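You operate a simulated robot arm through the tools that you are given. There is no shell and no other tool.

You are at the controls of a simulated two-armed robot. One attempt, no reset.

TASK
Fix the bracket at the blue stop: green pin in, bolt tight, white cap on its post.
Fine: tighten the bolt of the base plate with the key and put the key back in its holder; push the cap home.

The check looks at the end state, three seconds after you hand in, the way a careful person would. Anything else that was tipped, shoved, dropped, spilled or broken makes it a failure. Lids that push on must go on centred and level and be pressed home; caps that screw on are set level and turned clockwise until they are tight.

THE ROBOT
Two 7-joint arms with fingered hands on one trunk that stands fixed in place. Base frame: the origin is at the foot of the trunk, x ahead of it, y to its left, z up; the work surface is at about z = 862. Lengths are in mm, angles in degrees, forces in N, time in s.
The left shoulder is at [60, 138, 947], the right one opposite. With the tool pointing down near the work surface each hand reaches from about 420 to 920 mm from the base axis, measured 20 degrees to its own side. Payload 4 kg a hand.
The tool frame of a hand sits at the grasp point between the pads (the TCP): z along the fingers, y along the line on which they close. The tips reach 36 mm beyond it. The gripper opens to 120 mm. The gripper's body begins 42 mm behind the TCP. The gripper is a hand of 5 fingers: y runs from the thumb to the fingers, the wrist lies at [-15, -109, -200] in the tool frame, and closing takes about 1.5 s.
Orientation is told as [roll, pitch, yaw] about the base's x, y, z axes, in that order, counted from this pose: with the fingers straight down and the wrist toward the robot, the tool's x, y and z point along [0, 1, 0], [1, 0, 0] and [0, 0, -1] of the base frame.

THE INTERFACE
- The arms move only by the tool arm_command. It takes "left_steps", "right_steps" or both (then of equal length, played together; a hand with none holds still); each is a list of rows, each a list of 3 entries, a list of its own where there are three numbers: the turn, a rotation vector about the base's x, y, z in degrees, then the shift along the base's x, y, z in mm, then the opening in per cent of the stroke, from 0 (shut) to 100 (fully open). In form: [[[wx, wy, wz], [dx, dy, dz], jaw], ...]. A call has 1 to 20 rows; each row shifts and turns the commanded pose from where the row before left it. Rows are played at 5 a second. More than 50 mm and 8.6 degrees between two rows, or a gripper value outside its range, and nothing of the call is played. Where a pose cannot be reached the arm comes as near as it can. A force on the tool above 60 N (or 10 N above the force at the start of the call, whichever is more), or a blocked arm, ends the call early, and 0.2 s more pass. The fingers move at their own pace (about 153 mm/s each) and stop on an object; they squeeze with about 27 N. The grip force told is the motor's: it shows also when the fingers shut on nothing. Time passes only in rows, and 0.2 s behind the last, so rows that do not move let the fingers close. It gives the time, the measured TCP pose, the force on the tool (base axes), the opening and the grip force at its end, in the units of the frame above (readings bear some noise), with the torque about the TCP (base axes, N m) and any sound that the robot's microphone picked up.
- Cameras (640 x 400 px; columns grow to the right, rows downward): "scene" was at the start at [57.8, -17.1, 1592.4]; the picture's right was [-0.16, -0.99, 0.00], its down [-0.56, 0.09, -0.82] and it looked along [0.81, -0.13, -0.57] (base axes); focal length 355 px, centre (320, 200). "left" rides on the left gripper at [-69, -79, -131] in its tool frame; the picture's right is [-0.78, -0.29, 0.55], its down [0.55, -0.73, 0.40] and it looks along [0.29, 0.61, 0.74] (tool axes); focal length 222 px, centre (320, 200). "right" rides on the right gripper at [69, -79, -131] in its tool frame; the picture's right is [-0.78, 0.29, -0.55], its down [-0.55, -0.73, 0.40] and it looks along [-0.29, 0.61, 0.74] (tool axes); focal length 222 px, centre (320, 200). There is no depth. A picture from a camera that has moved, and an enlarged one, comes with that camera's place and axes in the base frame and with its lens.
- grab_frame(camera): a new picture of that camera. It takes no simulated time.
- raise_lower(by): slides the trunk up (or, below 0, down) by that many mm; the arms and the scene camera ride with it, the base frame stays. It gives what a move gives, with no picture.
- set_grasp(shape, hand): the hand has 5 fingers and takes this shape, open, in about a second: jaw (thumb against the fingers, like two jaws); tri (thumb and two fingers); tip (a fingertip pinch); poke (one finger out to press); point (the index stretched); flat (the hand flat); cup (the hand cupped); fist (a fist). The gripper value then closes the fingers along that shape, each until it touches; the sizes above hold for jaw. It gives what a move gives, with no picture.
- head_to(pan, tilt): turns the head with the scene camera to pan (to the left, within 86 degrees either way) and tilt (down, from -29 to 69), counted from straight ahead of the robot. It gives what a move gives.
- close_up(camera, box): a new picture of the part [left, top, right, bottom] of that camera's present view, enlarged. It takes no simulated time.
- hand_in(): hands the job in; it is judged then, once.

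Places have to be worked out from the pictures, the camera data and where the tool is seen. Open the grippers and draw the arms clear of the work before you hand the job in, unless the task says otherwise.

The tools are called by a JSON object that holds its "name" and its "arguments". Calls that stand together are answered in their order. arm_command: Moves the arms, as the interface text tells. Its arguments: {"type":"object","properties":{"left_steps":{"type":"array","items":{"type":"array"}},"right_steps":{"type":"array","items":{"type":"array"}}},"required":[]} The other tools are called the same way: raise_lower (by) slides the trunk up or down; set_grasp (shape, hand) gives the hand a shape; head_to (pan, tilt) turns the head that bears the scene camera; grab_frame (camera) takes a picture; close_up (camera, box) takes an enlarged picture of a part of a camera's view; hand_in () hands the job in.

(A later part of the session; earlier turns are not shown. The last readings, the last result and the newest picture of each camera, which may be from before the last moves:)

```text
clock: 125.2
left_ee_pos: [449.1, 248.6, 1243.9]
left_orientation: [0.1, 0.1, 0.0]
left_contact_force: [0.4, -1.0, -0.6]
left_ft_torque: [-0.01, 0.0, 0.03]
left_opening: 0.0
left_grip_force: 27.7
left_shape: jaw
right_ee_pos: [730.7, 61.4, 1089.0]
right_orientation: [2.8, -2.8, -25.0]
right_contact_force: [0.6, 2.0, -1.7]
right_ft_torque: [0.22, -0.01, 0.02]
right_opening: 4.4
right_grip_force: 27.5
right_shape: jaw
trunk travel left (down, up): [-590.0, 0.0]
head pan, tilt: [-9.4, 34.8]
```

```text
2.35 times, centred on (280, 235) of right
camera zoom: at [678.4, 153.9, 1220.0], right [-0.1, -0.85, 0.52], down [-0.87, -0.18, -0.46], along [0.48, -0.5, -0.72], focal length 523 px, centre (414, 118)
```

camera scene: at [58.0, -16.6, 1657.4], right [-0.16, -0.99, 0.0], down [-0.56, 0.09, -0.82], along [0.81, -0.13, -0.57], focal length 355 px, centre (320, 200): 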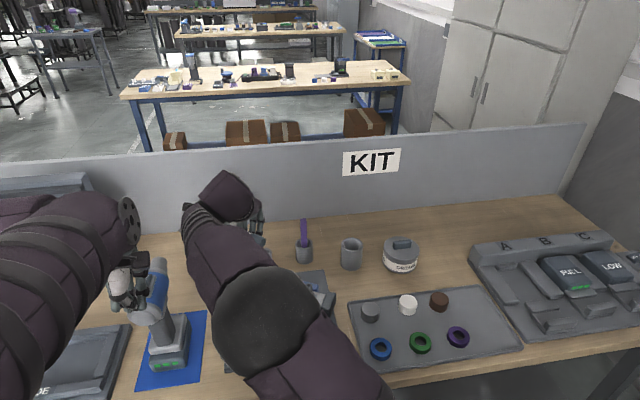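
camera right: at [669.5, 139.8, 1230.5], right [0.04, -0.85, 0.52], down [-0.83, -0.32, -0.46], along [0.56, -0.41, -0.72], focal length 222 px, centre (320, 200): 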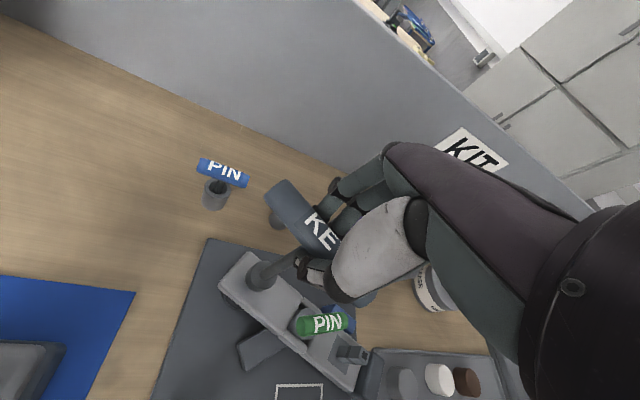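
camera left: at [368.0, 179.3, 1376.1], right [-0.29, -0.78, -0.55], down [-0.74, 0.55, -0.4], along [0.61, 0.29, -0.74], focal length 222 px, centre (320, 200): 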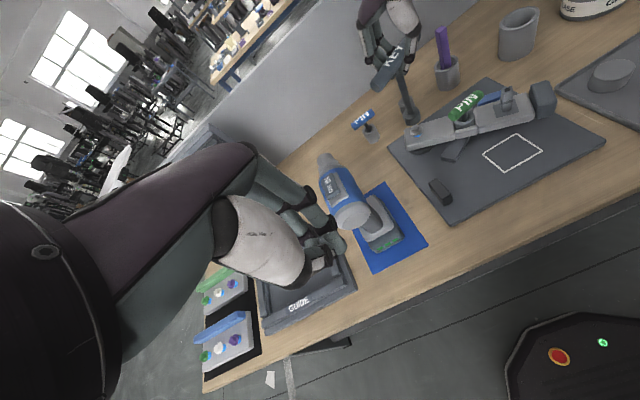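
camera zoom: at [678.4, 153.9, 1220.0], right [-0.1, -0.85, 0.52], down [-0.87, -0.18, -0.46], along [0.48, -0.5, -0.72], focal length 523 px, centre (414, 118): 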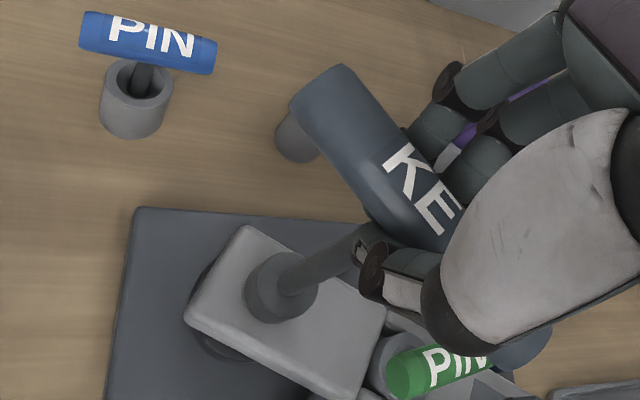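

{"name": "arm_command", "arguments": {"right_steps": [[[0, 0, -5], [0.66, 0.36, 0], 0], [[0, 0, -5], [0.69, 0.31, 0], 0], [[0, 0, -5], [0.72, 0.24, 0], 0], [[0, 0, -5], [0.73, 0.18, 0], 0], [[0, 0, 0], [0, 0, 0], 0]]}}

{"name": "arm_command", "arguments": {"right_steps": [[[0, 0, 0], [0, 0, 4], 0], [[0, 0, 0], [0, 0, 8], 0], [[0, 0, 0], [0, 0, 10], 0], [[0, 0, 6], [-0.85, -0.2, 8], 0], [[0, 0, 6], [-0.85, -0.3, 0], 0], [[0, 0, 6], [-0.8, -0.4, 0], 0], [[0, 0, 6], [-0.75, -0.5, 0], 0], [[0, 0, 6], [-0.7, -0.6, 0], 0], [[0, 0, 6], [-0.65, -0.65, 0], 0], [[0, 0, 6], [-0.6, -0.7, 0], 0], [[0, 0, 6], [-0.5, -0.75, 0], 0], [[0, 0, 6], [-0.4, -0.8, 0], 0], [[0, 0, 6], [-0.3, -0.85, 0], 0], [[0, 0, 6], [-0.2, -0.87, 0], 0], [[0, 0, 6], [-0.1, -0.9, 0], 0], [[0, 0, 6], [0, -0.9, 0], 0], [[0, 0, 6], [0, -0.9, 0], 0], [[0, 0, 6], [0, -0.9, 0], 0], [[0, 0, 0], [0, 0, 0], 0]]}}

{"name": "close_up", "arguments": {"camera": "scene", "box": [235, 250, 275, 295]}}

{"name": "close_up", "arguments": {"camera": "scene", "box": [248, 275, 266, 291]}}

{"name": "close_up", "arguments": {"camera": "left", "box": [405, 118, 430, 143]}}

```text
clock: 126.4
left_ee_pos: [449.3, 248.1, 1244.6]
left_orientation: [0.1, 0.0, 0.1]
left_contact_force: [1.2, -0.6, 0.6]
left_ft_torque: [0.0, 0.02, 0.02]
left_opening: 0.0
left_grip_force: 27.4
left_shape: jaw
right_ee_pos: [732.4, 62.8, 1089.2]
right_orientation: [2.7, -2.8, -45.1]
right_contact_force: [1.4, 0.8, -2.8]
right_ft_torque: [0.26, -0.12, 0.04]
right_opening: 4.7
right_grip_force: 27.1
right_shape: jaw
trunk travel left (down, up): [-590.0, 0.0]
head pan, tilt: [-9.4, 34.8]
```

```text
clock: 130.4
left_ee_pos: [447.8, 248.0, 1245.5]
left_orientation: [0.0, 0.0, -0.1]
left_contact_force: [0.3, 0.1, -0.8]
left_ft_torque: [0.03, 0.01, -0.02]
left_opening: 0.1
left_grip_force: 26.8
left_shape: jaw
right_ee_pos: [726.2, 52.6, 1120.2]
right_orientation: [2.8, -2.8, 45.0]
right_contact_force: [0.3, 0.4, -2.5]
right_ft_torque: [0.01, 0.01, -0.03]
right_opening: 4.2
right_grip_force: 27.2
right_shape: jaw
trunk travel left (down, up): [-590.0, 0.0]
head pan, tilt: [-9.4, 34.8]
```

```text
8.89 times, centred on (255, 272) of scene
camera zoom: at [57.9, -16.8, 1657.4], right [-0.16, -0.99, 0.0], down [-0.56, 0.09, -0.82], along [0.81, -0.13, -0.57], focal length 3159 px, centre (898, -444)
```

zoom: 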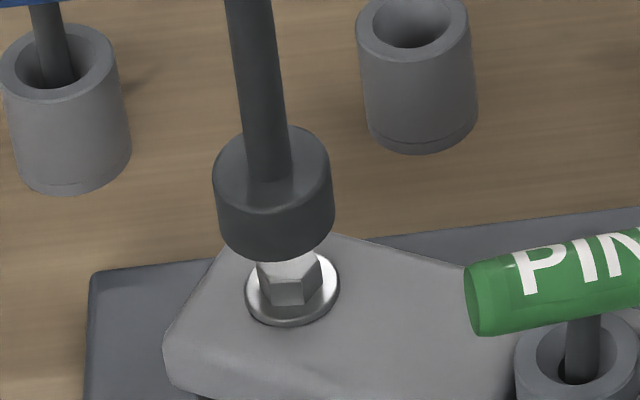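

```text
16.00 times, centred on (257, 283) of scene
camera zoom: at [57.9, -16.8, 1657.4], right [-0.16, -0.99, 0.0], down [-0.56, 0.09, -0.82], along [0.81, -0.13, -0.57], focal length 5686 px, centre (1328, -1128)
```

zoom: 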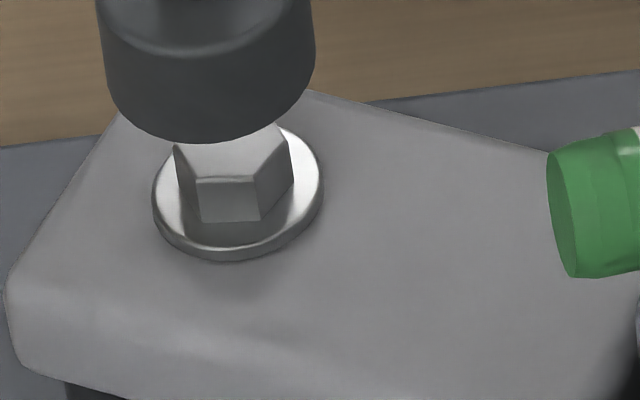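

```text
16.00 times, centred on (418, 130) of left
camera zoom: at [367.5, 179.9, 1376.2], right [-0.29, -0.78, -0.55], down [-0.73, 0.55, -0.4], along [0.61, 0.29, -0.74], focal length 3554 px, centre (-1240, 1312)
```

zoom: 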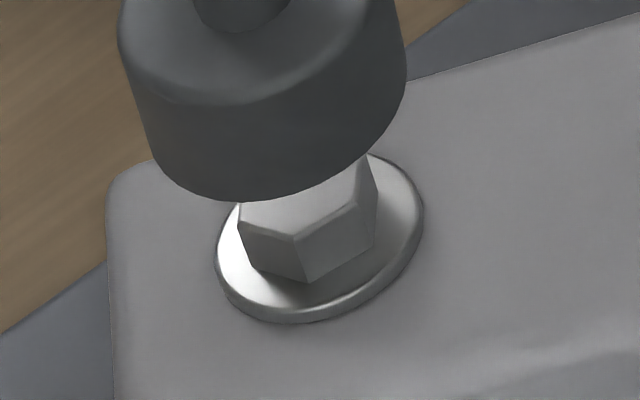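

The hex turned further and the washer came down another ~1.7 mm, so it is still tightening. I check alignment for the next stroke.

{"name": "close_up", "arguments": {"camera": "right", "box": [220, 240, 280, 300]}}

{"name": "close_up", "arguments": {"camera": "left", "box": [390, 85, 440, 155]}}

```text
6.67 times, centred on (250, 270) of right
camera zoom: at [620.6, 35.2, 1250.5], right [0.76, -0.39, 0.52], down [-0.13, -0.88, -0.46], along [0.64, 0.28, -0.72], focal length 1481 px, centre (787, -267)
```

zoom: 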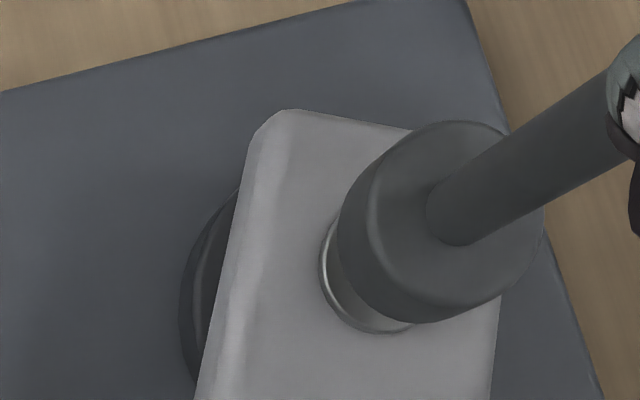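

```text
5.71 times, centred on (415, 120) of left
camera zoom: at [367.5, 179.9, 1376.2], right [-0.29, -0.78, -0.55], down [-0.73, 0.55, -0.4], along [0.61, 0.29, -0.74], focal length 1269 px, centre (-223, 657)
```

zoom: 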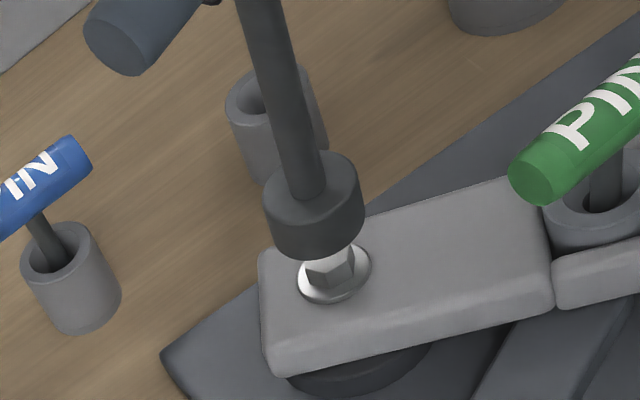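

{"name": "arm_command", "arguments": {"right_steps": [[[0, 0, 0], [-2, -0.6, -4], 0], [[0, 0, 0], [0, 0, -4], 0], [[0, 0, 0], [0, 0, -4], 0], [[0, 0, 0], [0, 0, -3], 0], [[0, 0, 0], [0, 0, -2], 0], [[0, 0, 0], [0, 0, -2], 0], [[0, 0, 0], [0, 0, -2], 0], [[0, 0, 0], [0, 0, -2], 0], [[0, 0, 0], [0, 0, -2], 0], [[0, 0, 0], [0, 0, -2], 0], [[0, 0, 0], [0, 0, -1.5], 0], [[0, 0, 0], [0, 0, -1.5], 0], [[0, 0, 0], [0, 0, -1.5], 0], [[0, 0, 0], [0, 0, -1.5], 0], [[0, 0, 0], [0, 0, 0], 0]]}}

{"name": "close_up", "arguments": {"camera": "scene", "box": [235, 250, 275, 295]}}

{"name": "close_up", "arguments": {"camera": "left", "box": [390, 85, 440, 155]}}

```text
clock: 133.6
left_ee_pos: [444.5, 246.8, 1245.8]
left_orientation: [0.0, -0.2, -0.1]
left_contact_force: [-0.1, 0.4, -0.8]
left_ft_torque: [-0.04, 0.01, 0.01]
left_opening: 0.0
left_grip_force: 27.1
left_shape: jaw
right_ee_pos: [721.5, 52.1, 1092.3]
right_orientation: [2.7, -3.1, 44.8]
right_contact_force: [-7.6, -2.8, 33.4]
right_ft_torque: [0.19, 0.08, 0.09]
right_opening: 6.6
right_grip_force: 27.4
right_shape: jaw
trunk travel left (down, up): [-590.0, 0.0]
head pan, tilt: [-9.4, 34.8]
```

```text
8.89 times, centred on (255, 272) of scene
camera zoom: at [53.2, -17.7, 1657.8], right [-0.16, -0.99, 0.0], down [-0.56, 0.09, -0.82], along [0.81, -0.13, -0.57], focal length 3159 px, centre (898, -444)
```

zoom: 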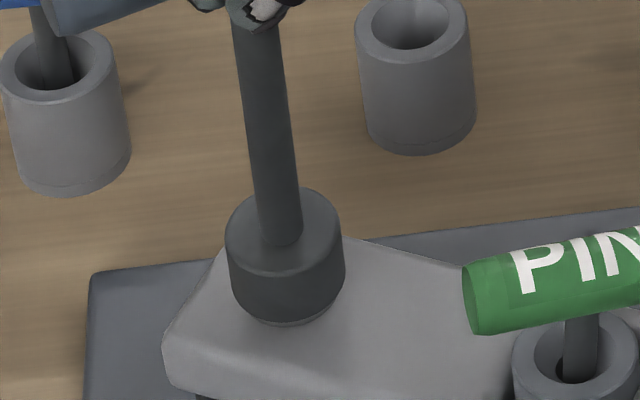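

```text
5.71 times, centred on (415, 120) of left
camera zoom: at [363.7, 179.1, 1377.6], right [-0.29, -0.78, -0.55], down [-0.73, 0.55, -0.4], along [0.61, 0.29, -0.73], focal length 1269 px, centre (-223, 657)
```

zoom: 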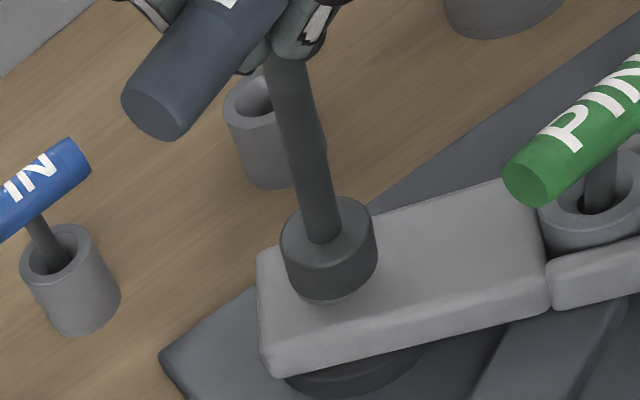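

The socket is stopped ~3 mm above the washer with 33 N: the hex is not aligned this time. I relax the pressure to a few newtons and turn so it can drop in.

{"name": "arm_command", "arguments": {"right_steps": [[[0, 0, 0], [0, 0, 3], 0], [[0, 0, 0], [0, 0, 2.5], 0], [[0, 0, 0], [0, 0, 0], 0]]}}

{"name": "arm_command", "arguments": {"right_steps": [[[0, 0, -4], [-0.1, 0.6, 0], 0], [[0, 0, -4], [-0.05, 0.6, 0], 0], [[0, 0, -4], [0, 0.6, 0], 0], [[0, 0, 0], [0, 0, 0], 0]]}}

{"name": "close_up", "arguments": {"camera": "scene", "box": [235, 250, 275, 295]}}

{"name": "close_up", "arguments": {"camera": "left", "box": [390, 85, 440, 155]}}

```text
clock: 134.4
left_ee_pos: [445.6, 247.9, 1244.9]
left_orientation: [0.0, -0.2, -0.1]
left_contact_force: [-0.1, 0.9, 0.1]
left_ft_torque: [0.02, 0.02, 0.04]
left_opening: 0.0
left_grip_force: 27.2
left_shape: jaw
right_ee_pos: [722.8, 50.4, 1093.4]
right_orientation: [2.8, -2.9, 44.9]
right_contact_force: [-3.7, -1.2, 16.6]
right_ft_torque: [0.12, 0.03, 0.03]
right_opening: 6.0
right_grip_force: 26.7
right_shape: jaw
trunk travel left (down, up): [-590.0, 0.0]
head pan, tilt: [-9.4, 34.8]
```

```text
clock: 135.4
left_ee_pos: [449.1, 248.0, 1245.2]
left_orientation: [0.0, 0.0, 0.0]
left_contact_force: [0.3, -0.9, 1.5]
left_ft_torque: [0.04, 0.03, 0.02]
left_opening: 0.0
left_grip_force: 26.8
left_shape: jaw
right_ee_pos: [724.4, 53.8, 1091.0]
right_orientation: [2.9, -2.7, 33.0]
right_contact_force: [1.0, 0.8, -2.6]
right_ft_torque: [0.08, 0.01, 0.03]
right_opening: 4.2
right_grip_force: 27.5
right_shape: jaw
trunk travel left (down, up): [-590.0, 0.0]
head pan, tilt: [-9.4, 34.8]
```

```text
8.89 times, centred on (255, 272) of scene
camera zoom: at [58.5, -17.2, 1657.3], right [-0.16, -0.99, 0.0], down [-0.56, 0.09, -0.82], along [0.81, -0.13, -0.57], focal length 3159 px, centre (898, -444)
```

zoom: 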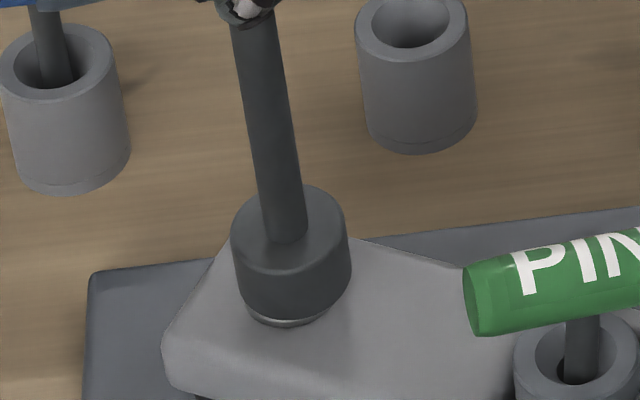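

```text
5.71 times, centred on (415, 120) of left
camera zoom: at [367.9, 179.5, 1376.0], right [-0.29, -0.78, -0.55], down [-0.73, 0.55, -0.4], along [0.61, 0.29, -0.74], focal length 1269 px, centre (-223, 657)
```

zoom: 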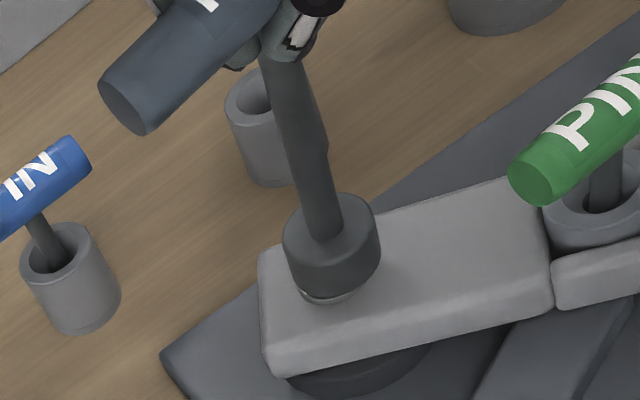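

{"name": "arm_command", "arguments": {"right_steps": [[[0, 0, 0], [0, 0, -1.2], 0], [[0, 0, 0], [0, 0, -1.2], 0], [[0, 0, 0], [0, 0, -1.2], 0], [[0, 0, 0], [0, 0, 0], 0]]}}

{"name": "close_up", "arguments": {"camera": "scene", "box": [235, 250, 275, 295]}}

```text
clock: 136.4
left_ee_pos: [448.3, 248.1, 1244.8]
left_orientation: [0.0, 0.0, 0.0]
left_contact_force: [-0.7, -0.1, 0.8]
left_ft_torque: [0.0, -0.01, 0.03]
left_opening: 0.2
left_grip_force: 27.3
left_shape: jaw
right_ee_pos: [724.1, 54.1, 1087.6]
right_orientation: [2.8, -2.8, 32.9]
right_contact_force: [-0.2, -0.1, -2.0]
right_ft_torque: [0.07, -0.09, 0.0]
right_opening: 4.4
right_grip_force: 26.9
right_shape: jaw
trunk travel left (down, up): [-590.0, 0.0]
head pan, tilt: [-9.4, 34.8]
```

```text
8.89 times, centred on (255, 272) of scene
camera zoom: at [58.1, -17.0, 1657.4], right [-0.16, -0.99, 0.0], down [-0.56, 0.09, -0.82], along [0.81, -0.13, -0.57], focal length 3159 px, centre (898, -444)
```

zoom: 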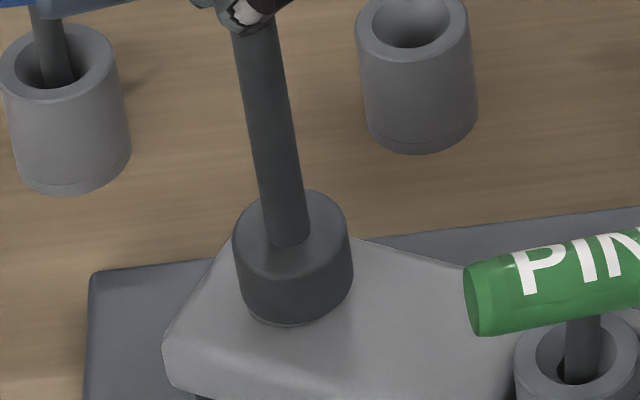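

Now it slid down fully. I turn clockwise again from here, in parts, checking forces.

{"name": "arm_command", "arguments": {"right_steps": [[[0, 0, 0], [0, 0, -0.8], 0], [[0, 0, -5], [-0.06, 1.04, -0.1], 0], [[0, 0, -5], [0.03, 1.05, -0.1], 0], [[0, 0, -5], [0.12, 1.03, -0.1], 0], [[0, 0, -5], [0.22, 1.02, -0.1], 0], [[0, 0, -5], [0.3, 1.0, -0.1], 0]]}}

{"name": "arm_command", "arguments": {"right_steps": [[[0, 0, -5], [0.38, 0.97, -0.1], 0], [[0, 0, -5], [0.47, 0.93, -0.1], 0], [[0, 0, -5], [0.55, 0.89, -0.1], 0], [[0, 0, -5], [0.62, 0.84, -0.1], 0], [[0, 0, -5], [0.7, 0.78, -0.1], 0]]}}

{"name": "arm_command", "arguments": {"right_steps": [[[0, 0, -5], [0.76, 0.71, -0.1], 0], [[0, 0, -5], [0.81, 0.65, -0.1], 0], [[0, 0, -5], [0.88, 0.57, -0.1], 0], [[0, 0, -5], [0.91, 0.5, -0.1], 0], [[0, 0, -5], [0.96, 0.41, -0.1], 0], [[0, 0, -5], [0.99, 0.33, -0.1], 0]]}}

{"name": "close_up", "arguments": {"camera": "right", "box": [200, 150, 360, 320]}}

```text
clock: 137.8
left_ee_pos: [447.8, 247.5, 1245.6]
left_orientation: [0.0, -0.1, 0.1]
left_contact_force: [0.8, -0.3, 0.1]
left_ft_torque: [-0.03, -0.03, 0.0]
left_opening: 0.2
left_grip_force: 26.8
left_shape: jaw
right_ee_pos: [726.4, 59.1, 1087.2]
right_orientation: [2.8, -2.8, 8.0]
right_contact_force: [0.5, 1.3, -1.7]
right_ft_torque: [0.11, -0.05, 0.02]
right_opening: 4.4
right_grip_force: 26.8
right_shape: jaw
trunk travel left (down, up): [-590.0, 0.0]
head pan, tilt: [-9.4, 34.8]
```

```text
clock: 139.0
left_ee_pos: [448.9, 247.8, 1244.3]
left_orientation: [0.0, 0.0, 0.0]
left_contact_force: [0.4, -0.2, 0.2]
left_ft_torque: [0.01, -0.01, 0.0]
left_opening: 0.0
left_grip_force: 27.5
left_shape: jaw
right_ee_pos: [726.9, 65.0, 1087.5]
right_orientation: [3.0, -2.9, -17.3]
right_contact_force: [-0.1, 0.2, 1.3]
right_ft_torque: [0.13, -0.05, -0.03]
right_opening: 4.1
right_grip_force: 27.5
right_shape: jaw
trunk travel left (down, up): [-590.0, 0.0]
head pan, tilt: [-9.4, 34.8]
```

```text
clock: 140.4
left_ee_pos: [447.8, 248.4, 1244.6]
left_orientation: [0.0, 0.0, 0.0]
left_contact_force: [0.1, -0.1, -0.4]
left_ft_torque: [0.01, -0.01, -0.02]
left_opening: 0.0
left_grip_force: 26.6
left_shape: jaw
right_ee_pos: [732.2, 66.5, 1088.0]
right_orientation: [2.9, -3.0, -47.1]
right_contact_force: [0.6, 1.0, 5.6]
right_ft_torque: [0.18, -0.11, 0.07]
right_opening: 4.1
right_grip_force: 26.9
right_shape: jaw
trunk travel left (down, up): [-590.0, 0.0]
head pan, tilt: [-9.4, 34.8]
```

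```text
2.35 times, centred on (280, 235) of right
camera zoom: at [719.5, 170.7, 1217.3], right [-0.41, -0.75, 0.52], down [-0.87, 0.16, -0.46], along [0.26, -0.65, -0.72], focal length 523 px, centre (414, 118)
```

zoom: 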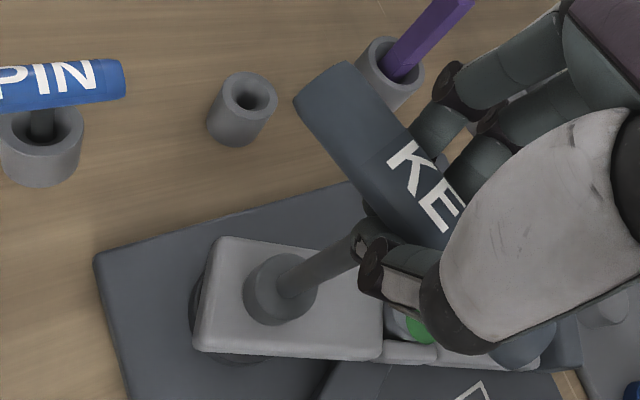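

I lift and swing back by exactly 60° (one hex pitch) so that the next engagement is aligned, then look.

{"name": "arm_command", "arguments": {"right_steps": [[[0, 0, 0], [0, 0, 4], 0], [[0, 0, 0], [0, 0, 8], 0], [[0, 0, 0], [0, 0, 10], 0], [[0, 0, 6], [-1.2, -0.45, 8], 0], [[0, 0, 6], [-1.15, -0.55, 0], 0], [[0, 0, 6], [-1.05, -0.68, 0], 0], [[0, 0, 6], [-0.97, -0.8, 0], 0], [[0, 0, 6], [-0.88, -0.9, 0], 0], [[0, 0, 6], [-0.78, -0.98, 0], 0], [[0, 0, 6], [-0.67, -1.05, 0], 0], [[0, 0, 6], [-0.56, -1.12, 0], 0], [[0, 0, 6], [-0.44, -1.17, 0], 0], [[0, 0, 6], [-0.33, -1.2, 0], 0], [[0, 0, 0], [0, 0, 0], 0]]}}

{"name": "close_up", "arguments": {"camera": "scene", "box": [235, 250, 275, 295]}}

{"name": "close_up", "arguments": {"camera": "scene", "box": [248, 275, 266, 291]}}

{"name": "close_up", "arguments": {"camera": "left", "box": [405, 118, 430, 143]}}

{"name": "close_up", "arguments": {"camera": "right", "box": [210, 230, 290, 310]}}

```text
clock: 143.4
left_ee_pos: [448.4, 247.5, 1244.5]
left_orientation: [0.1, 0.1, 0.0]
left_contact_force: [0.1, 0.9, -0.3]
left_ft_torque: [0.0, -0.02, 0.03]
left_opening: 0.0
left_grip_force: 27.1
left_shape: jaw
right_ee_pos: [725.9, 56.9, 1116.4]
right_orientation: [2.8, -2.7, 13.0]
right_contact_force: [0.4, 0.5, -2.7]
right_ft_torque: [-0.02, 0.0, -0.02]
right_opening: 4.2
right_grip_force: 27.3
right_shape: jaw
trunk travel left (down, up): [-590.0, 0.0]
head pan, tilt: [-9.4, 34.8]
```

```text
8.89 times, centred on (255, 272) of scene
camera zoom: at [58.0, -16.5, 1657.4], right [-0.16, -0.99, 0.0], down [-0.56, 0.09, -0.82], along [0.81, -0.13, -0.57], focal length 3159 px, centre (898, -444)
```

zoom: 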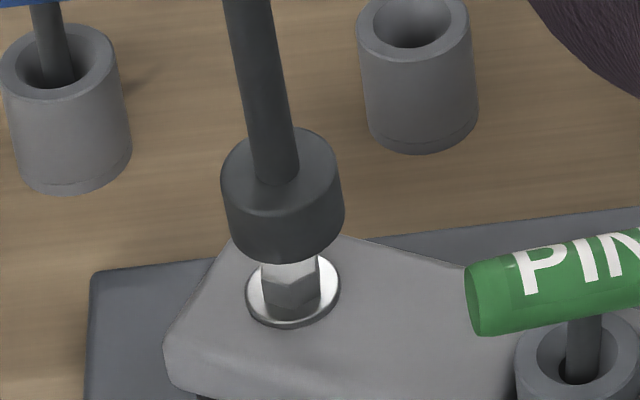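

```text
16.00 times, centred on (257, 283) of scene
camera zoom: at [58.0, -16.5, 1657.4], right [-0.16, -0.99, 0.0], down [-0.56, 0.09, -0.82], along [0.81, -0.13, -0.57], focal length 5686 px, centre (1328, -1128)
```

zoom: 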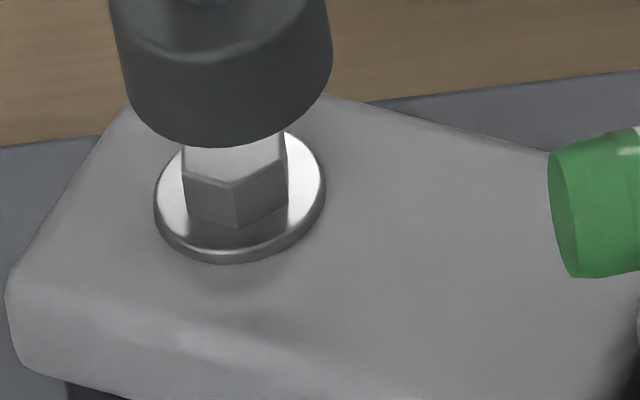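

```text
16.00 times, centred on (418, 130) of left
camera zoom: at [367.5, 180.1, 1376.1], right [-0.29, -0.79, -0.55], down [-0.73, 0.55, -0.4], along [0.61, 0.29, -0.74], focal length 3554 px, centre (-1240, 1312)
```

zoom: 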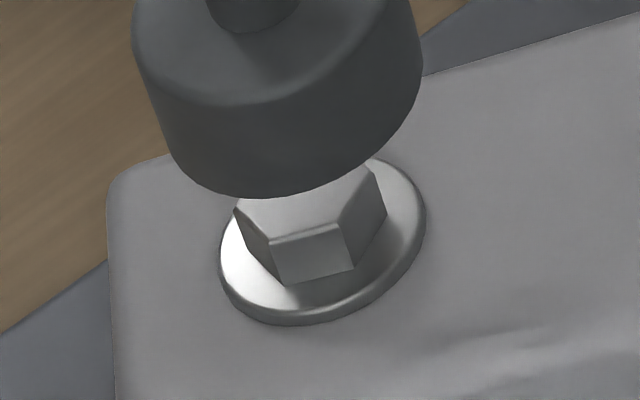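

```text
5.00 times, centred on (250, 270) of right
camera zoom: at [626.3, 98.2, 1246.9], right [0.44, -0.73, 0.52], down [-0.58, -0.68, -0.46], along [0.69, -0.1, -0.72], focal length 1111 px, centre (670, -150)
```

zoom: 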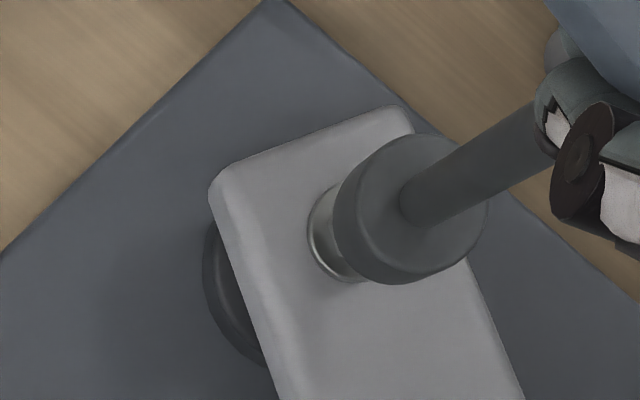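

Small remaining offset (~2–3 mm in +y). I correct it, lower and engage for another 60° stroke.

{"name": "arm_command", "arguments": {"right_steps": [[[0, 0, 0], [0, 2.2, -4], 0], [[0, 0, 0], [0, 0, -4], 0], [[0, 0, 0], [0, 0, -4], 0], [[0, 0, 0], [0, 0, -3], 0], [[0, 0, 0], [0, 0, -2], 0], [[0, 0, 0], [0, 0, -2], 0], [[0, 0, 0], [0, 0, -2], 0], [[0, 0, 0], [0, 0, 0], 0]]}}

{"name": "close_up", "arguments": {"camera": "scene", "box": [235, 250, 275, 295]}}

{"name": "close_up", "arguments": {"camera": "left", "box": [390, 85, 440, 155]}}

{"name": "close_up", "arguments": {"camera": "right", "box": [210, 230, 290, 310]}}

```text
clock: 145.2
left_ee_pos: [449.3, 248.6, 1243.9]
left_orientation: [-0.1, 0.0, 0.1]
left_contact_force: [-0.9, -0.2, -0.6]
left_ft_torque: [-0.03, -0.01, 0.0]
left_opening: 0.4
left_grip_force: 26.7
left_shape: jaw
right_ee_pos: [724.8, 59.8, 1094.9]
right_orientation: [2.8, -2.8, 12.8]
right_contact_force: [0.1, 0.4, -2.2]
right_ft_torque: [0.04, 0.03, 0.02]
right_opening: 3.9
right_grip_force: 26.8
right_shape: jaw
trunk travel left (down, up): [-590.0, 0.0]
head pan, tilt: [-9.4, 34.8]
```

```text
8.89 times, centred on (255, 272) of scene
camera zoom: at [58.1, -17.0, 1657.4], right [-0.16, -0.99, 0.0], down [-0.56, 0.09, -0.82], along [0.81, -0.13, -0.57], focal length 3159 px, centre (898, -444)
```

zoom: 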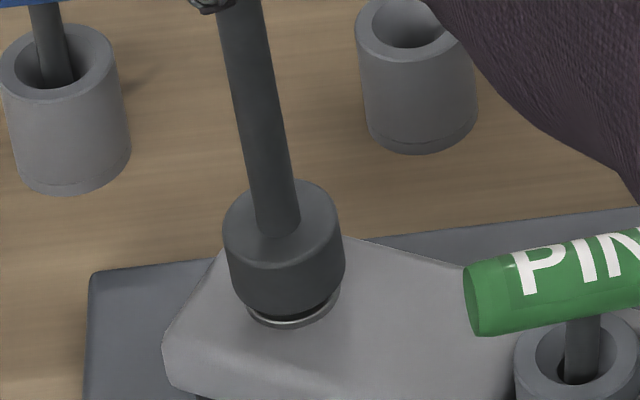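

```text
5.71 times, centred on (415, 120) of left
camera zoom: at [367.6, 179.7, 1376.2], right [-0.29, -0.78, -0.55], down [-0.73, 0.55, -0.4], along [0.61, 0.29, -0.74], focal length 1269 px, centre (-223, 657)
```

zoom: 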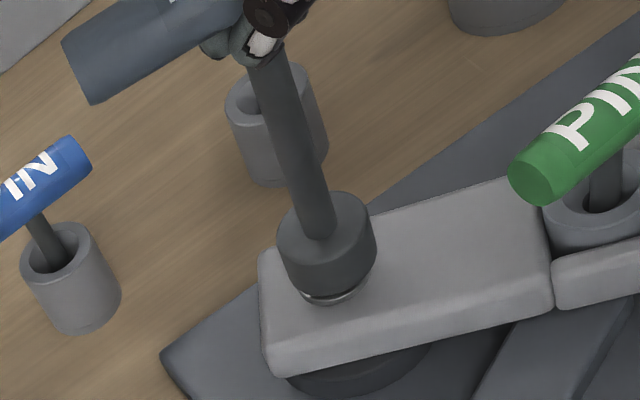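

```text
5.00 times, centred on (250, 270) of right
camera zoom: at [626.7, 100.0, 1225.1], right [0.44, -0.73, 0.52], down [-0.58, -0.68, -0.46], along [0.69, -0.1, -0.72], focal length 1111 px, centre (670, -150)
```

zoom: 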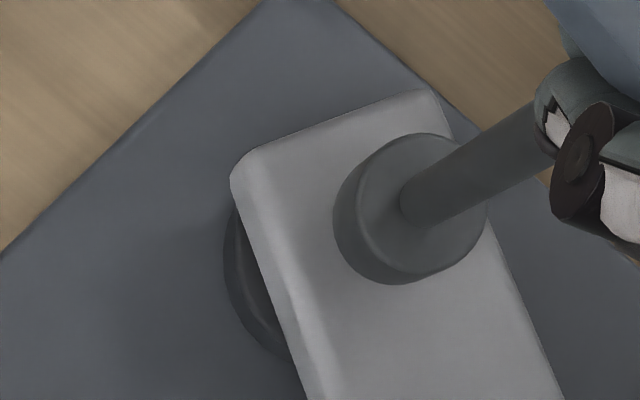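

{"name": "arm_command", "arguments": {"right_steps": [[[0, 0, 0], [0, 0, -1.5], 0], [[0, 0, 0], [0, 0, -1.5], 0], [[0, 0, 0], [0, 0, -1.5], 0], [[0, 0, 0], [0, 0, -1.5], 0], [[0, 0, 0], [0, 0, -1.5], 0], [[0, 0, 0], [0, 0, 0], 0]]}}

{"name": "close_up", "arguments": {"camera": "scene", "box": [235, 250, 275, 295]}}

```text
clock: 146.6
left_ee_pos: [448.2, 248.2, 1244.9]
left_orientation: [0.0, -0.1, 0.1]
left_contact_force: [0.1, 0.1, -0.7]
left_ft_torque: [0.01, 0.03, 0.0]
left_opening: 0.2
left_grip_force: 27.3
left_shape: jaw
right_ee_pos: [724.6, 58.2, 1088.5]
right_orientation: [2.7, -2.8, 13.0]
right_contact_force: [0.1, 0.5, -2.5]
right_ft_torque: [-0.02, -0.02, -0.01]
right_opening: 4.0
right_grip_force: 26.9
right_shape: jaw
trunk travel left (down, up): [-590.0, 0.0]
head pan, tilt: [-9.4, 34.8]
```

```text
8.89 times, centred on (255, 272) of scene
camera zoom: at [58.1, -17.0, 1657.4], right [-0.16, -0.99, 0.0], down [-0.56, 0.09, -0.82], along [0.81, -0.13, -0.57], focal length 3159 px, centre (898, -444)
```

zoom: 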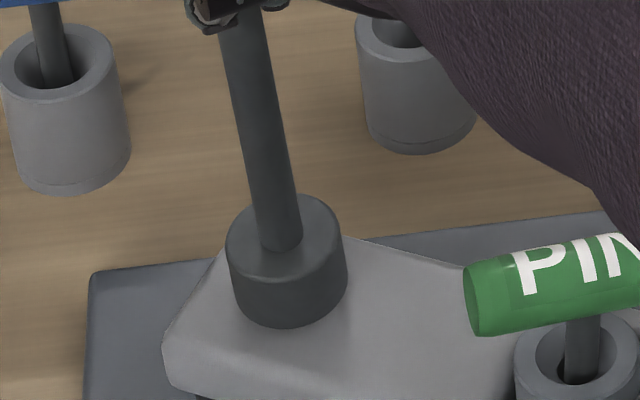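

{"name": "arm_command", "arguments": {"right_steps": [[[0, 0, 0], [0, 0, -1], 0], [[0, 0, -5], [0.3, 0.99, -0.1], 0], [[0, 0, -5], [0.38, 0.95, -0.1], 0], [[0, 0, -5], [0.46, 0.91, -0.1], 0], [[0, 0, -5], [0.55, 0.88, -0.1], 0]]}}

{"name": "arm_command", "arguments": {"right_steps": [[[0, 0, -5], [0.61, 0.82, -0.1], 0], [[0, 0, -5], [0.68, 0.76, -0.1], 0], [[0, 0, -5], [0.75, 0.71, -0.1], 0], [[0, 0, -5], [0.81, 0.63, -0.1], 0]]}}

{"name": "arm_command", "arguments": {"right_steps": [[[0, 0, -5], [0.86, 0.56, -0.1], 0], [[0, 0, -5], [0.9, 0.49, -0.1], 0], [[0, 0, -5], [0.94, 0.4, -0.1], 0], [[0, 0, -5], [0.98, 0.32, -0.1], 0], [[0, 0, -3], [0.6, 0.15, -0.1], 0], [[0, 0, 0], [0, 0, 0], 0]]}}

{"name": "close_up", "arguments": {"camera": "right", "box": [200, 150, 360, 320]}}

```text
clock: 147.8
left_ee_pos: [447.4, 248.7, 1245.1]
left_orientation: [0.0, 0.0, -0.1]
left_contact_force: [0.2, -0.5, 0.6]
left_ft_torque: [-0.01, 0.01, 0.01]
left_opening: 0.1
left_grip_force: 27.1
left_shape: jaw
right_ee_pos: [726.9, 63.4, 1087.2]
right_orientation: [3.0, -2.9, -7.2]
right_contact_force: [-0.3, 1.3, 0.9]
right_ft_torque: [0.08, -0.02, -0.03]
right_opening: 4.2
right_grip_force: 27.1
right_shape: jaw
trunk travel left (down, up): [-590.0, 0.0]
head pan, tilt: [-9.4, 34.8]
```

```text
clock: 148.8
left_ee_pos: [447.9, 249.1, 1244.5]
left_orientation: [0.0, 0.0, 0.0]
left_contact_force: [0.3, 0.0, 1.3]
left_ft_torque: [0.01, 0.01, 0.01]
left_opening: 0.0
left_grip_force: 26.9
left_shape: jaw
right_ee_pos: [729.5, 66.7, 1087.3]
right_orientation: [2.9, -3.0, -27.1]
right_contact_force: [-0.2, 0.7, 3.4]
right_ft_torque: [0.14, -0.06, -0.01]
right_opening: 4.3
right_grip_force: 27.1
right_shape: jaw
trunk travel left (down, up): [-590.0, 0.0]
head pan, tilt: [-9.4, 34.8]
```

```text
clock: 150.2
left_ee_pos: [447.1, 249.1, 1245.5]
left_orientation: [0.1, -0.1, 0.1]
left_contact_force: [0.1, 0.1, 0.2]
left_ft_torque: [0.01, -0.01, -0.02]
left_opening: 0.0
left_grip_force: 26.8
left_shape: jaw
right_ee_pos: [733.8, 68.8, 1086.8]
right_orientation: [2.9, -2.9, -50.1]
right_contact_force: [0.9, 0.7, 7.5]
right_ft_torque: [0.16, -0.14, -0.02]
right_opening: 4.5
right_grip_force: 27.5
right_shape: jaw
trunk travel left (down, up): [-590.0, 0.0]
head pan, tilt: [-9.4, 34.8]
```

```text
2.35 times, centred on (280, 235) of right
camera zoom: at [725.4, 173.0, 1216.8], right [-0.45, -0.72, 0.52], down [-0.86, 0.21, -0.46], along [0.23, -0.66, -0.72], focal length 523 px, centre (414, 118)
```

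zoom: 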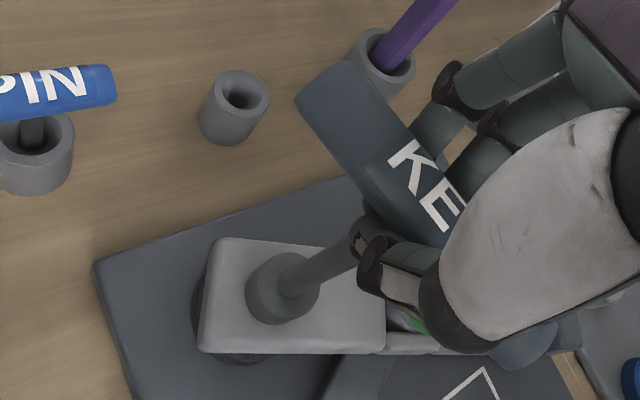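

{"name": "arm_command", "arguments": {"right_steps": [[[0, 0, 0], [0, 0, 4], 0], [[0, 0, 0], [0, 0, 8], 0], [[0, 0, 0], [0, 0, 10], 0], [[0, 0, 6], [-1.2, -0.35, 8], 0], [[0, 0, 6], [-1.15, -0.45, 0], 0], [[0, 0, 6], [-1.1, -0.6, 0], 0], [[0, 0, 6], [-1.0, -0.7, 0], 0], [[0, 0, 6], [-0.92, -0.82, 0], 0], [[0, 0, 6], [-0.83, -0.9, 0], 0], [[0, 0, 6], [-0.73, -1.0, 0], 0], [[0, 0, 6], [-0.62, -1.06, 0], 0], [[0, 0, 6], [-0.5, -1.1, 0], 0], [[0, 0, 6], [-0.4, -1.15, 0], 0], [[0, 0, 0], [0, 0, 0], 0]]}}

{"name": "close_up", "arguments": {"camera": "scene", "box": [235, 250, 275, 295]}}

{"name": "close_up", "arguments": {"camera": "scene", "box": [248, 275, 266, 291]}}

{"name": "close_up", "arguments": {"camera": "left", "box": [405, 118, 430, 143]}}

{"name": "close_up", "arguments": {"camera": "right", "box": [210, 230, 290, 310]}}

```text
clock: 153.2
left_ee_pos: [448.1, 249.0, 1244.2]
left_orientation: [0.0, 0.0, 0.1]
left_contact_force: [-0.6, 0.1, 0.4]
left_ft_torque: [0.03, -0.04, -0.04]
left_opening: 0.1
left_grip_force: 26.7
left_shape: jaw
right_ee_pos: [726.0, 60.8, 1115.0]
right_orientation: [2.8, -2.8, 10.1]
right_contact_force: [0.7, -0.2, -2.4]
right_ft_torque: [-0.01, 0.03, 0.01]
right_opening: 3.9
right_grip_force: 27.0
right_shape: jaw
trunk travel left (down, up): [-590.0, 0.0]
head pan, tilt: [-9.4, 34.8]
```

```text
8.89 times, centred on (255, 272) of scene
camera zoom: at [58.0, -16.6, 1657.4], right [-0.16, -0.99, 0.0], down [-0.56, 0.09, -0.82], along [0.81, -0.13, -0.57], focal length 3159 px, centre (898, -444)
```

zoom: 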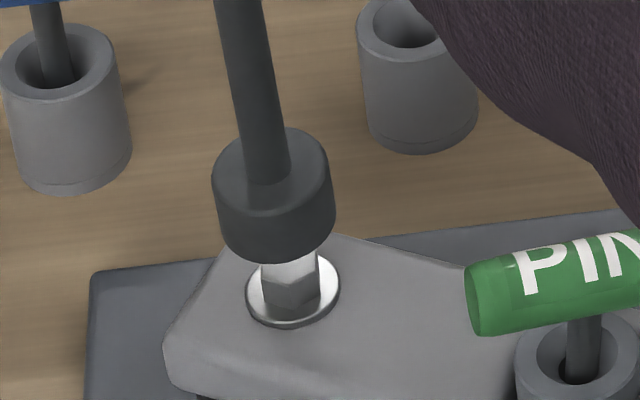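

```text
16.00 times, centred on (257, 283) of scene
camera zoom: at [58.0, -16.6, 1657.4], right [-0.16, -0.99, 0.0], down [-0.56, 0.09, -0.82], along [0.81, -0.13, -0.57], focal length 5686 px, centre (1328, -1128)
```

zoom: 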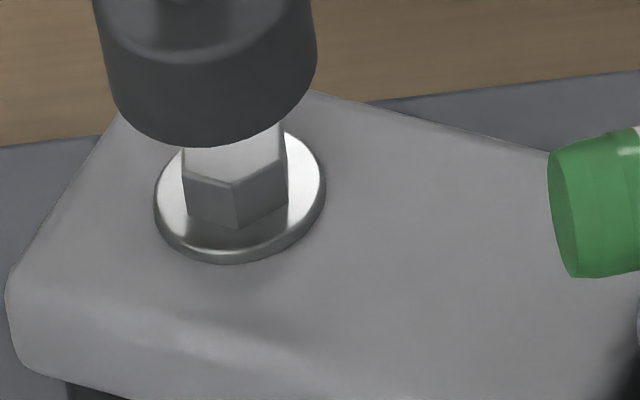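

```text
16.00 times, centred on (418, 130) of left
camera zoom: at [367.5, 180.1, 1376.1], right [-0.29, -0.79, -0.55], down [-0.74, 0.55, -0.4], along [0.61, 0.29, -0.74], focal length 3554 px, centre (-1240, 1312)
```

zoom: 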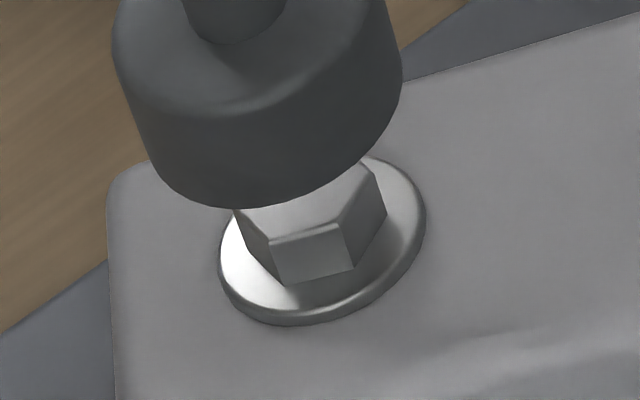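

```text
5.00 times, centred on (250, 270) of right
camera zoom: at [629.1, 106.1, 1246.0], right [0.4, -0.75, 0.52], down [-0.61, -0.65, -0.46], along [0.68, -0.13, -0.72], focal length 1111 px, centre (670, -150)
```

zoom: 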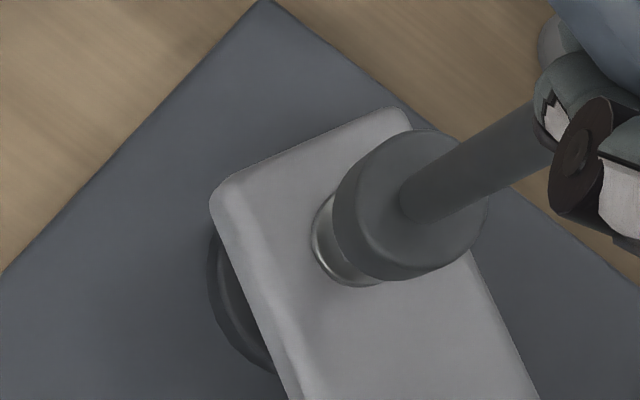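

After that 60° stroke the bolt looks identical — same height, so the washer is seated at its end. To be sure, I engage once more and turn a distinct 40°, then compare the hex.

{"name": "arm_command", "arguments": {"right_steps": [[[0, 0, 0], [-0.3, -0.5, -4], 0], [[0, 0, 0], [0, 0, -4], 0], [[0, 0, 0], [0, 0, -4], 0], [[0, 0, 0], [0, 0, -3], 0], [[0, 0, 0], [0, 0, -2], 0], [[0, 0, 0], [0, 0, -2], 0], [[0, 0, 0], [0, 0, -2], 0], [[0, 0, 0], [0, 0, -1.5], 0], [[0, 0, 0], [0, 0, -1.5], 0], [[0, 0, 0], [0, 0, -1.5], 0], [[0, 0, 0], [0, 0, -1.5], 0], [[0, 0, 0], [0, 0, 0], 0]]}}

{"name": "close_up", "arguments": {"camera": "scene", "box": [235, 250, 275, 295]}}

```text
clock: 155.8
left_ee_pos: [449.1, 249.1, 1245.1]
left_orientation: [0.1, 0.0, 0.0]
left_contact_force: [0.3, -0.4, 0.0]
left_ft_torque: [-0.01, 0.02, -0.01]
left_opening: 0.0
left_grip_force: 27.1
left_shape: jaw
right_ee_pos: [726.2, 58.6, 1088.2]
right_orientation: [2.8, -2.8, 9.9]
right_contact_force: [0.5, -0.5, -2.5]
right_ft_torque: [-0.02, -0.01, 0.01]
right_opening: 4.0
right_grip_force: 27.7
right_shape: jaw
trunk travel left (down, up): [-590.0, 0.0]
head pan, tilt: [-9.4, 34.8]
```

```text
8.89 times, centred on (255, 272) of scene
camera zoom: at [58.1, -17.0, 1657.4], right [-0.16, -0.99, 0.0], down [-0.56, 0.09, -0.82], along [0.81, -0.13, -0.57], focal length 3159 px, centre (898, -444)
```

zoom: 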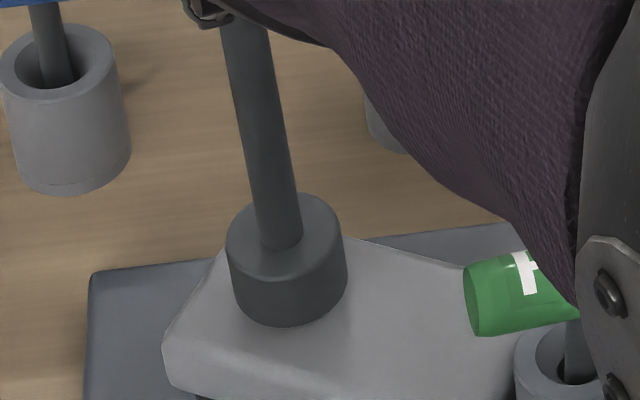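

{"name": "arm_command", "arguments": {"right_steps": [[[0, 0, 0], [0, 0, -1.2], 0], [[0, 0, -5], [0.33, 0.9, -0.1], 0], [[0, 0, -5], [0.4, 0.87, -0.1], 0], [[0, 0, -5], [0.48, 0.83, -0.1], 0], [[0, 0, -5], [0.55, 0.79, -0.1], 0], [[0, 0, -5], [0.62, 0.73, -0.1], 0], [[0, 0, -5], [0.68, 0.68, -0.1], 0], [[0, 0, -5], [0.73, 0.62, -0.1], 0], [[0, 0, -5], [0.79, 0.55, -0.1], 0], [[0, 0, 0], [0, 0, 0], 0]]}}

{"name": "arm_command", "arguments": {"right_steps": [[[0, 0, 0], [0, 0, 4], 0], [[0, 0, 0], [0, 0, 8], 0], [[0, 0, 0], [0, 0, 10], 0], [[0, 0, 0], [0, 0, 10], 0], [[0, 0, 6], [-0.85, -0.7, 4], 0], [[0, 0, 6], [-0.8, -0.8, 0], 0], [[0, 0, 6], [-0.7, -0.85, 0], 0], [[0, 0, 6], [-0.6, -0.95, 0], 0], [[0, 0, 6], [-0.55, -1.0, 0], 0], [[0, 0, 6], [-0.45, -1.05, 0], 0], [[0, 0, 0], [0, 0, 0], 0]]}}

{"name": "close_up", "arguments": {"camera": "scene", "box": [248, 275, 266, 291]}}

{"name": "close_up", "arguments": {"camera": "left", "box": [405, 118, 430, 143]}}

{"name": "close_up", "arguments": {"camera": "right", "box": [210, 230, 290, 310]}}

```text
clock: 158.0
left_ee_pos: [449.6, 246.8, 1244.8]
left_orientation: [-0.1, 0.0, 0.1]
left_contact_force: [0.3, 0.3, 0.1]
left_ft_torque: [0.01, -0.02, 0.03]
left_opening: 0.2
left_grip_force: 26.7
left_shape: jaw
right_ee_pos: [730.7, 66.4, 1086.7]
right_orientation: [2.7, -2.9, -30.0]
right_contact_force: [0.2, 1.1, -0.7]
right_ft_torque: [0.13, -0.04, 0.05]
right_opening: 3.7
right_grip_force: 26.8
right_shape: jaw
trunk travel left (down, up): [-590.0, 0.0]
head pan, tilt: [-9.4, 34.8]
```

```text
clock: 160.4
left_ee_pos: [448.5, 248.8, 1243.0]
left_orientation: [-0.1, 0.0, 0.0]
left_contact_force: [-0.2, -0.3, -0.2]
left_ft_torque: [-0.03, 0.01, -0.03]
left_opening: 0.0
left_grip_force: 27.1
left_shape: jaw
right_ee_pos: [725.2, 60.2, 1123.4]
right_orientation: [2.7, -2.7, 5.9]
right_contact_force: [0.3, 0.1, -2.5]
right_ft_torque: [0.01, 0.03, 0.02]
right_opening: 3.9
right_grip_force: 27.0
right_shape: jaw
trunk travel left (down, up): [-590.0, 0.0]
head pan, tilt: [-9.4, 34.8]
```

```text
16.00 times, centred on (257, 283) of scene
camera zoom: at [58.0, -16.6, 1657.4], right [-0.16, -0.99, 0.0], down [-0.56, 0.09, -0.82], along [0.81, -0.13, -0.57], focal length 5686 px, centre (1328, -1128)
```

zoom: 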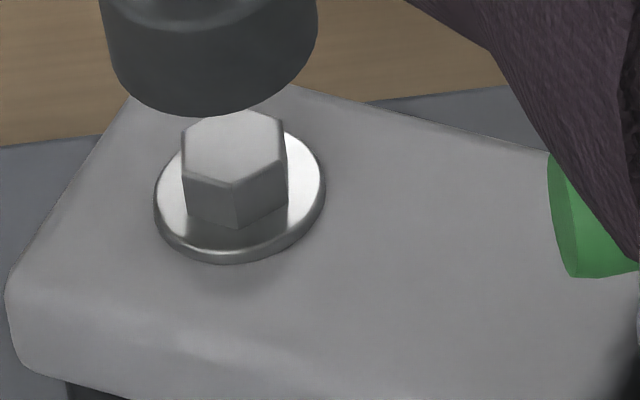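

```text
16.00 times, centred on (418, 130) of left
camera zoom: at [367.5, 180.1, 1376.1], right [-0.29, -0.79, -0.55], down [-0.74, 0.55, -0.4], along [0.61, 0.29, -0.74], focal length 3554 px, centre (-1240, 1312)
```

zoom: 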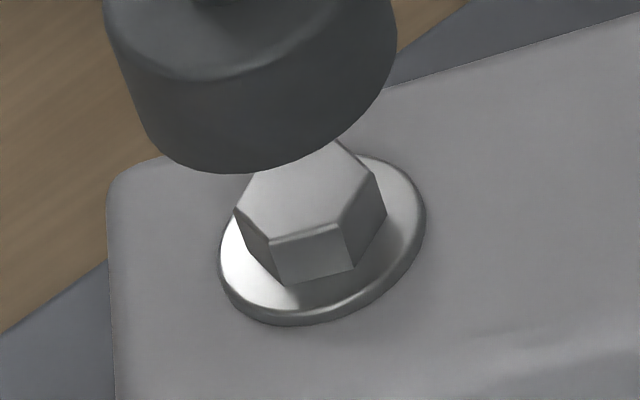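

```text
5.00 times, centred on (250, 270) of right
camera zoom: at [633.2, 112.6, 1252.7], right [0.35, -0.78, 0.52], down [-0.65, -0.6, -0.46], along [0.67, -0.18, -0.72], focal length 1111 px, centre (670, -150)
```

zoom: 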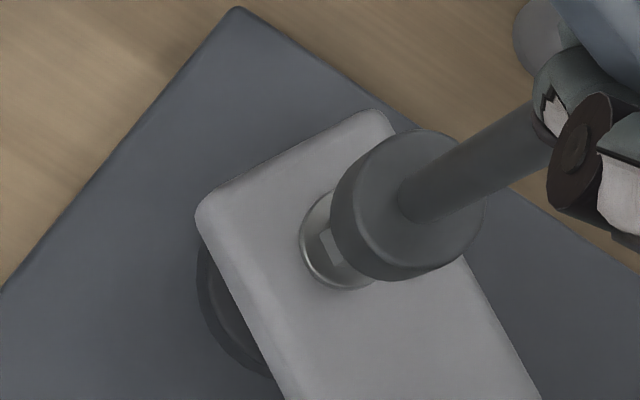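

The hex is in exactly the same position: the bolt no longer moves at all, so it appears to be at its end. To verify the washer really sits on the arm, I bring the left camera to a low viewpoint from the near side.

{"name": "arm_command", "arguments": {"left_steps": [[[0, 0, -6.25], [10, -20, -20], 0], [[0, 0, -6.25], [10, -20, -20], 0], [[0, 0, -6.25], [10, -20, -20], 0], [[0, 0, -6.25], [10, -20, -20], 0], [[0, -6.8, 0], [12, -12, -25], 0], [[0, -6.8, 0], [12, -12, -25], 0], [[0, -6.8, 0], [12, -12, -25], 0], [[0, -6.8, 0], [12, -12, -25], 0], [[0, -6.8, 0], [12, -12, -25], 0], [[0, 0, 0], [10, -5, -20], 0], [[0, 0, 0], [10, -5, -20], 0], [[0, 0, 0], [0, 0, 0], 0]]}}

{"name": "grab_frame", "arguments": {"camera": "left"}}

{"name": "grab_frame", "arguments": {"camera": "scene"}}

```text
clock: 163.0
left_ee_pos: [568.3, 97.6, 999.7]
left_orientation: [15.9, -30.5, -29.3]
left_contact_force: [0.6, -1.0, -0.6]
left_ft_torque: [0.0, 0.01, 0.0]
left_opening: 0.0
left_grip_force: 27.2
left_shape: jaw
right_ee_pos: [725.3, 60.9, 1122.2]
right_orientation: [2.8, -2.8, 5.8]
right_contact_force: [0.0, 0.7, -2.0]
right_ft_torque: [0.0, 0.04, -0.02]
right_opening: 3.7
right_grip_force: 27.3
right_shape: jaw
trunk travel left (down, up): [-590.0, 0.0]
head pan, tilt: [-9.4, 34.8]
```

```text
taken
camera left: at [409.9, 69.6, 1052.2], right [-0.19, -0.59, -0.79], down [-0.14, 0.81, -0.57], along [0.97, 0.0, -0.23], focal length 222 px, centre (320, 200)
```

left: 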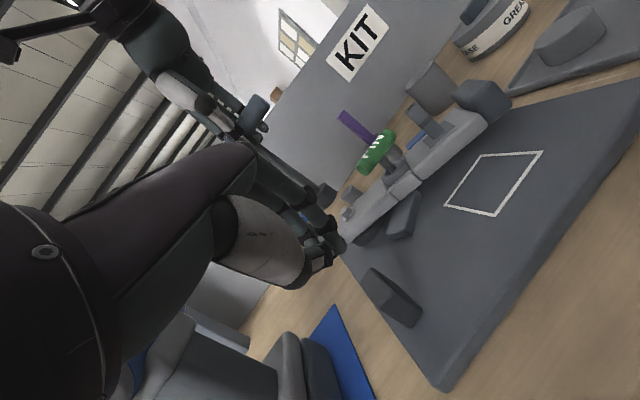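

```text
taken
camera scene: at [57.7, -16.8, 1657.4], right [-0.16, -0.99, 0.0], down [-0.56, 0.09, -0.82], along [0.81, -0.13, -0.57], focal length 355 px, centre (320, 200)
```

scene: 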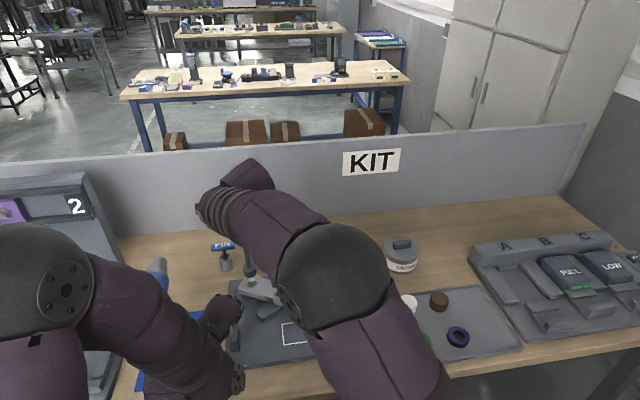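

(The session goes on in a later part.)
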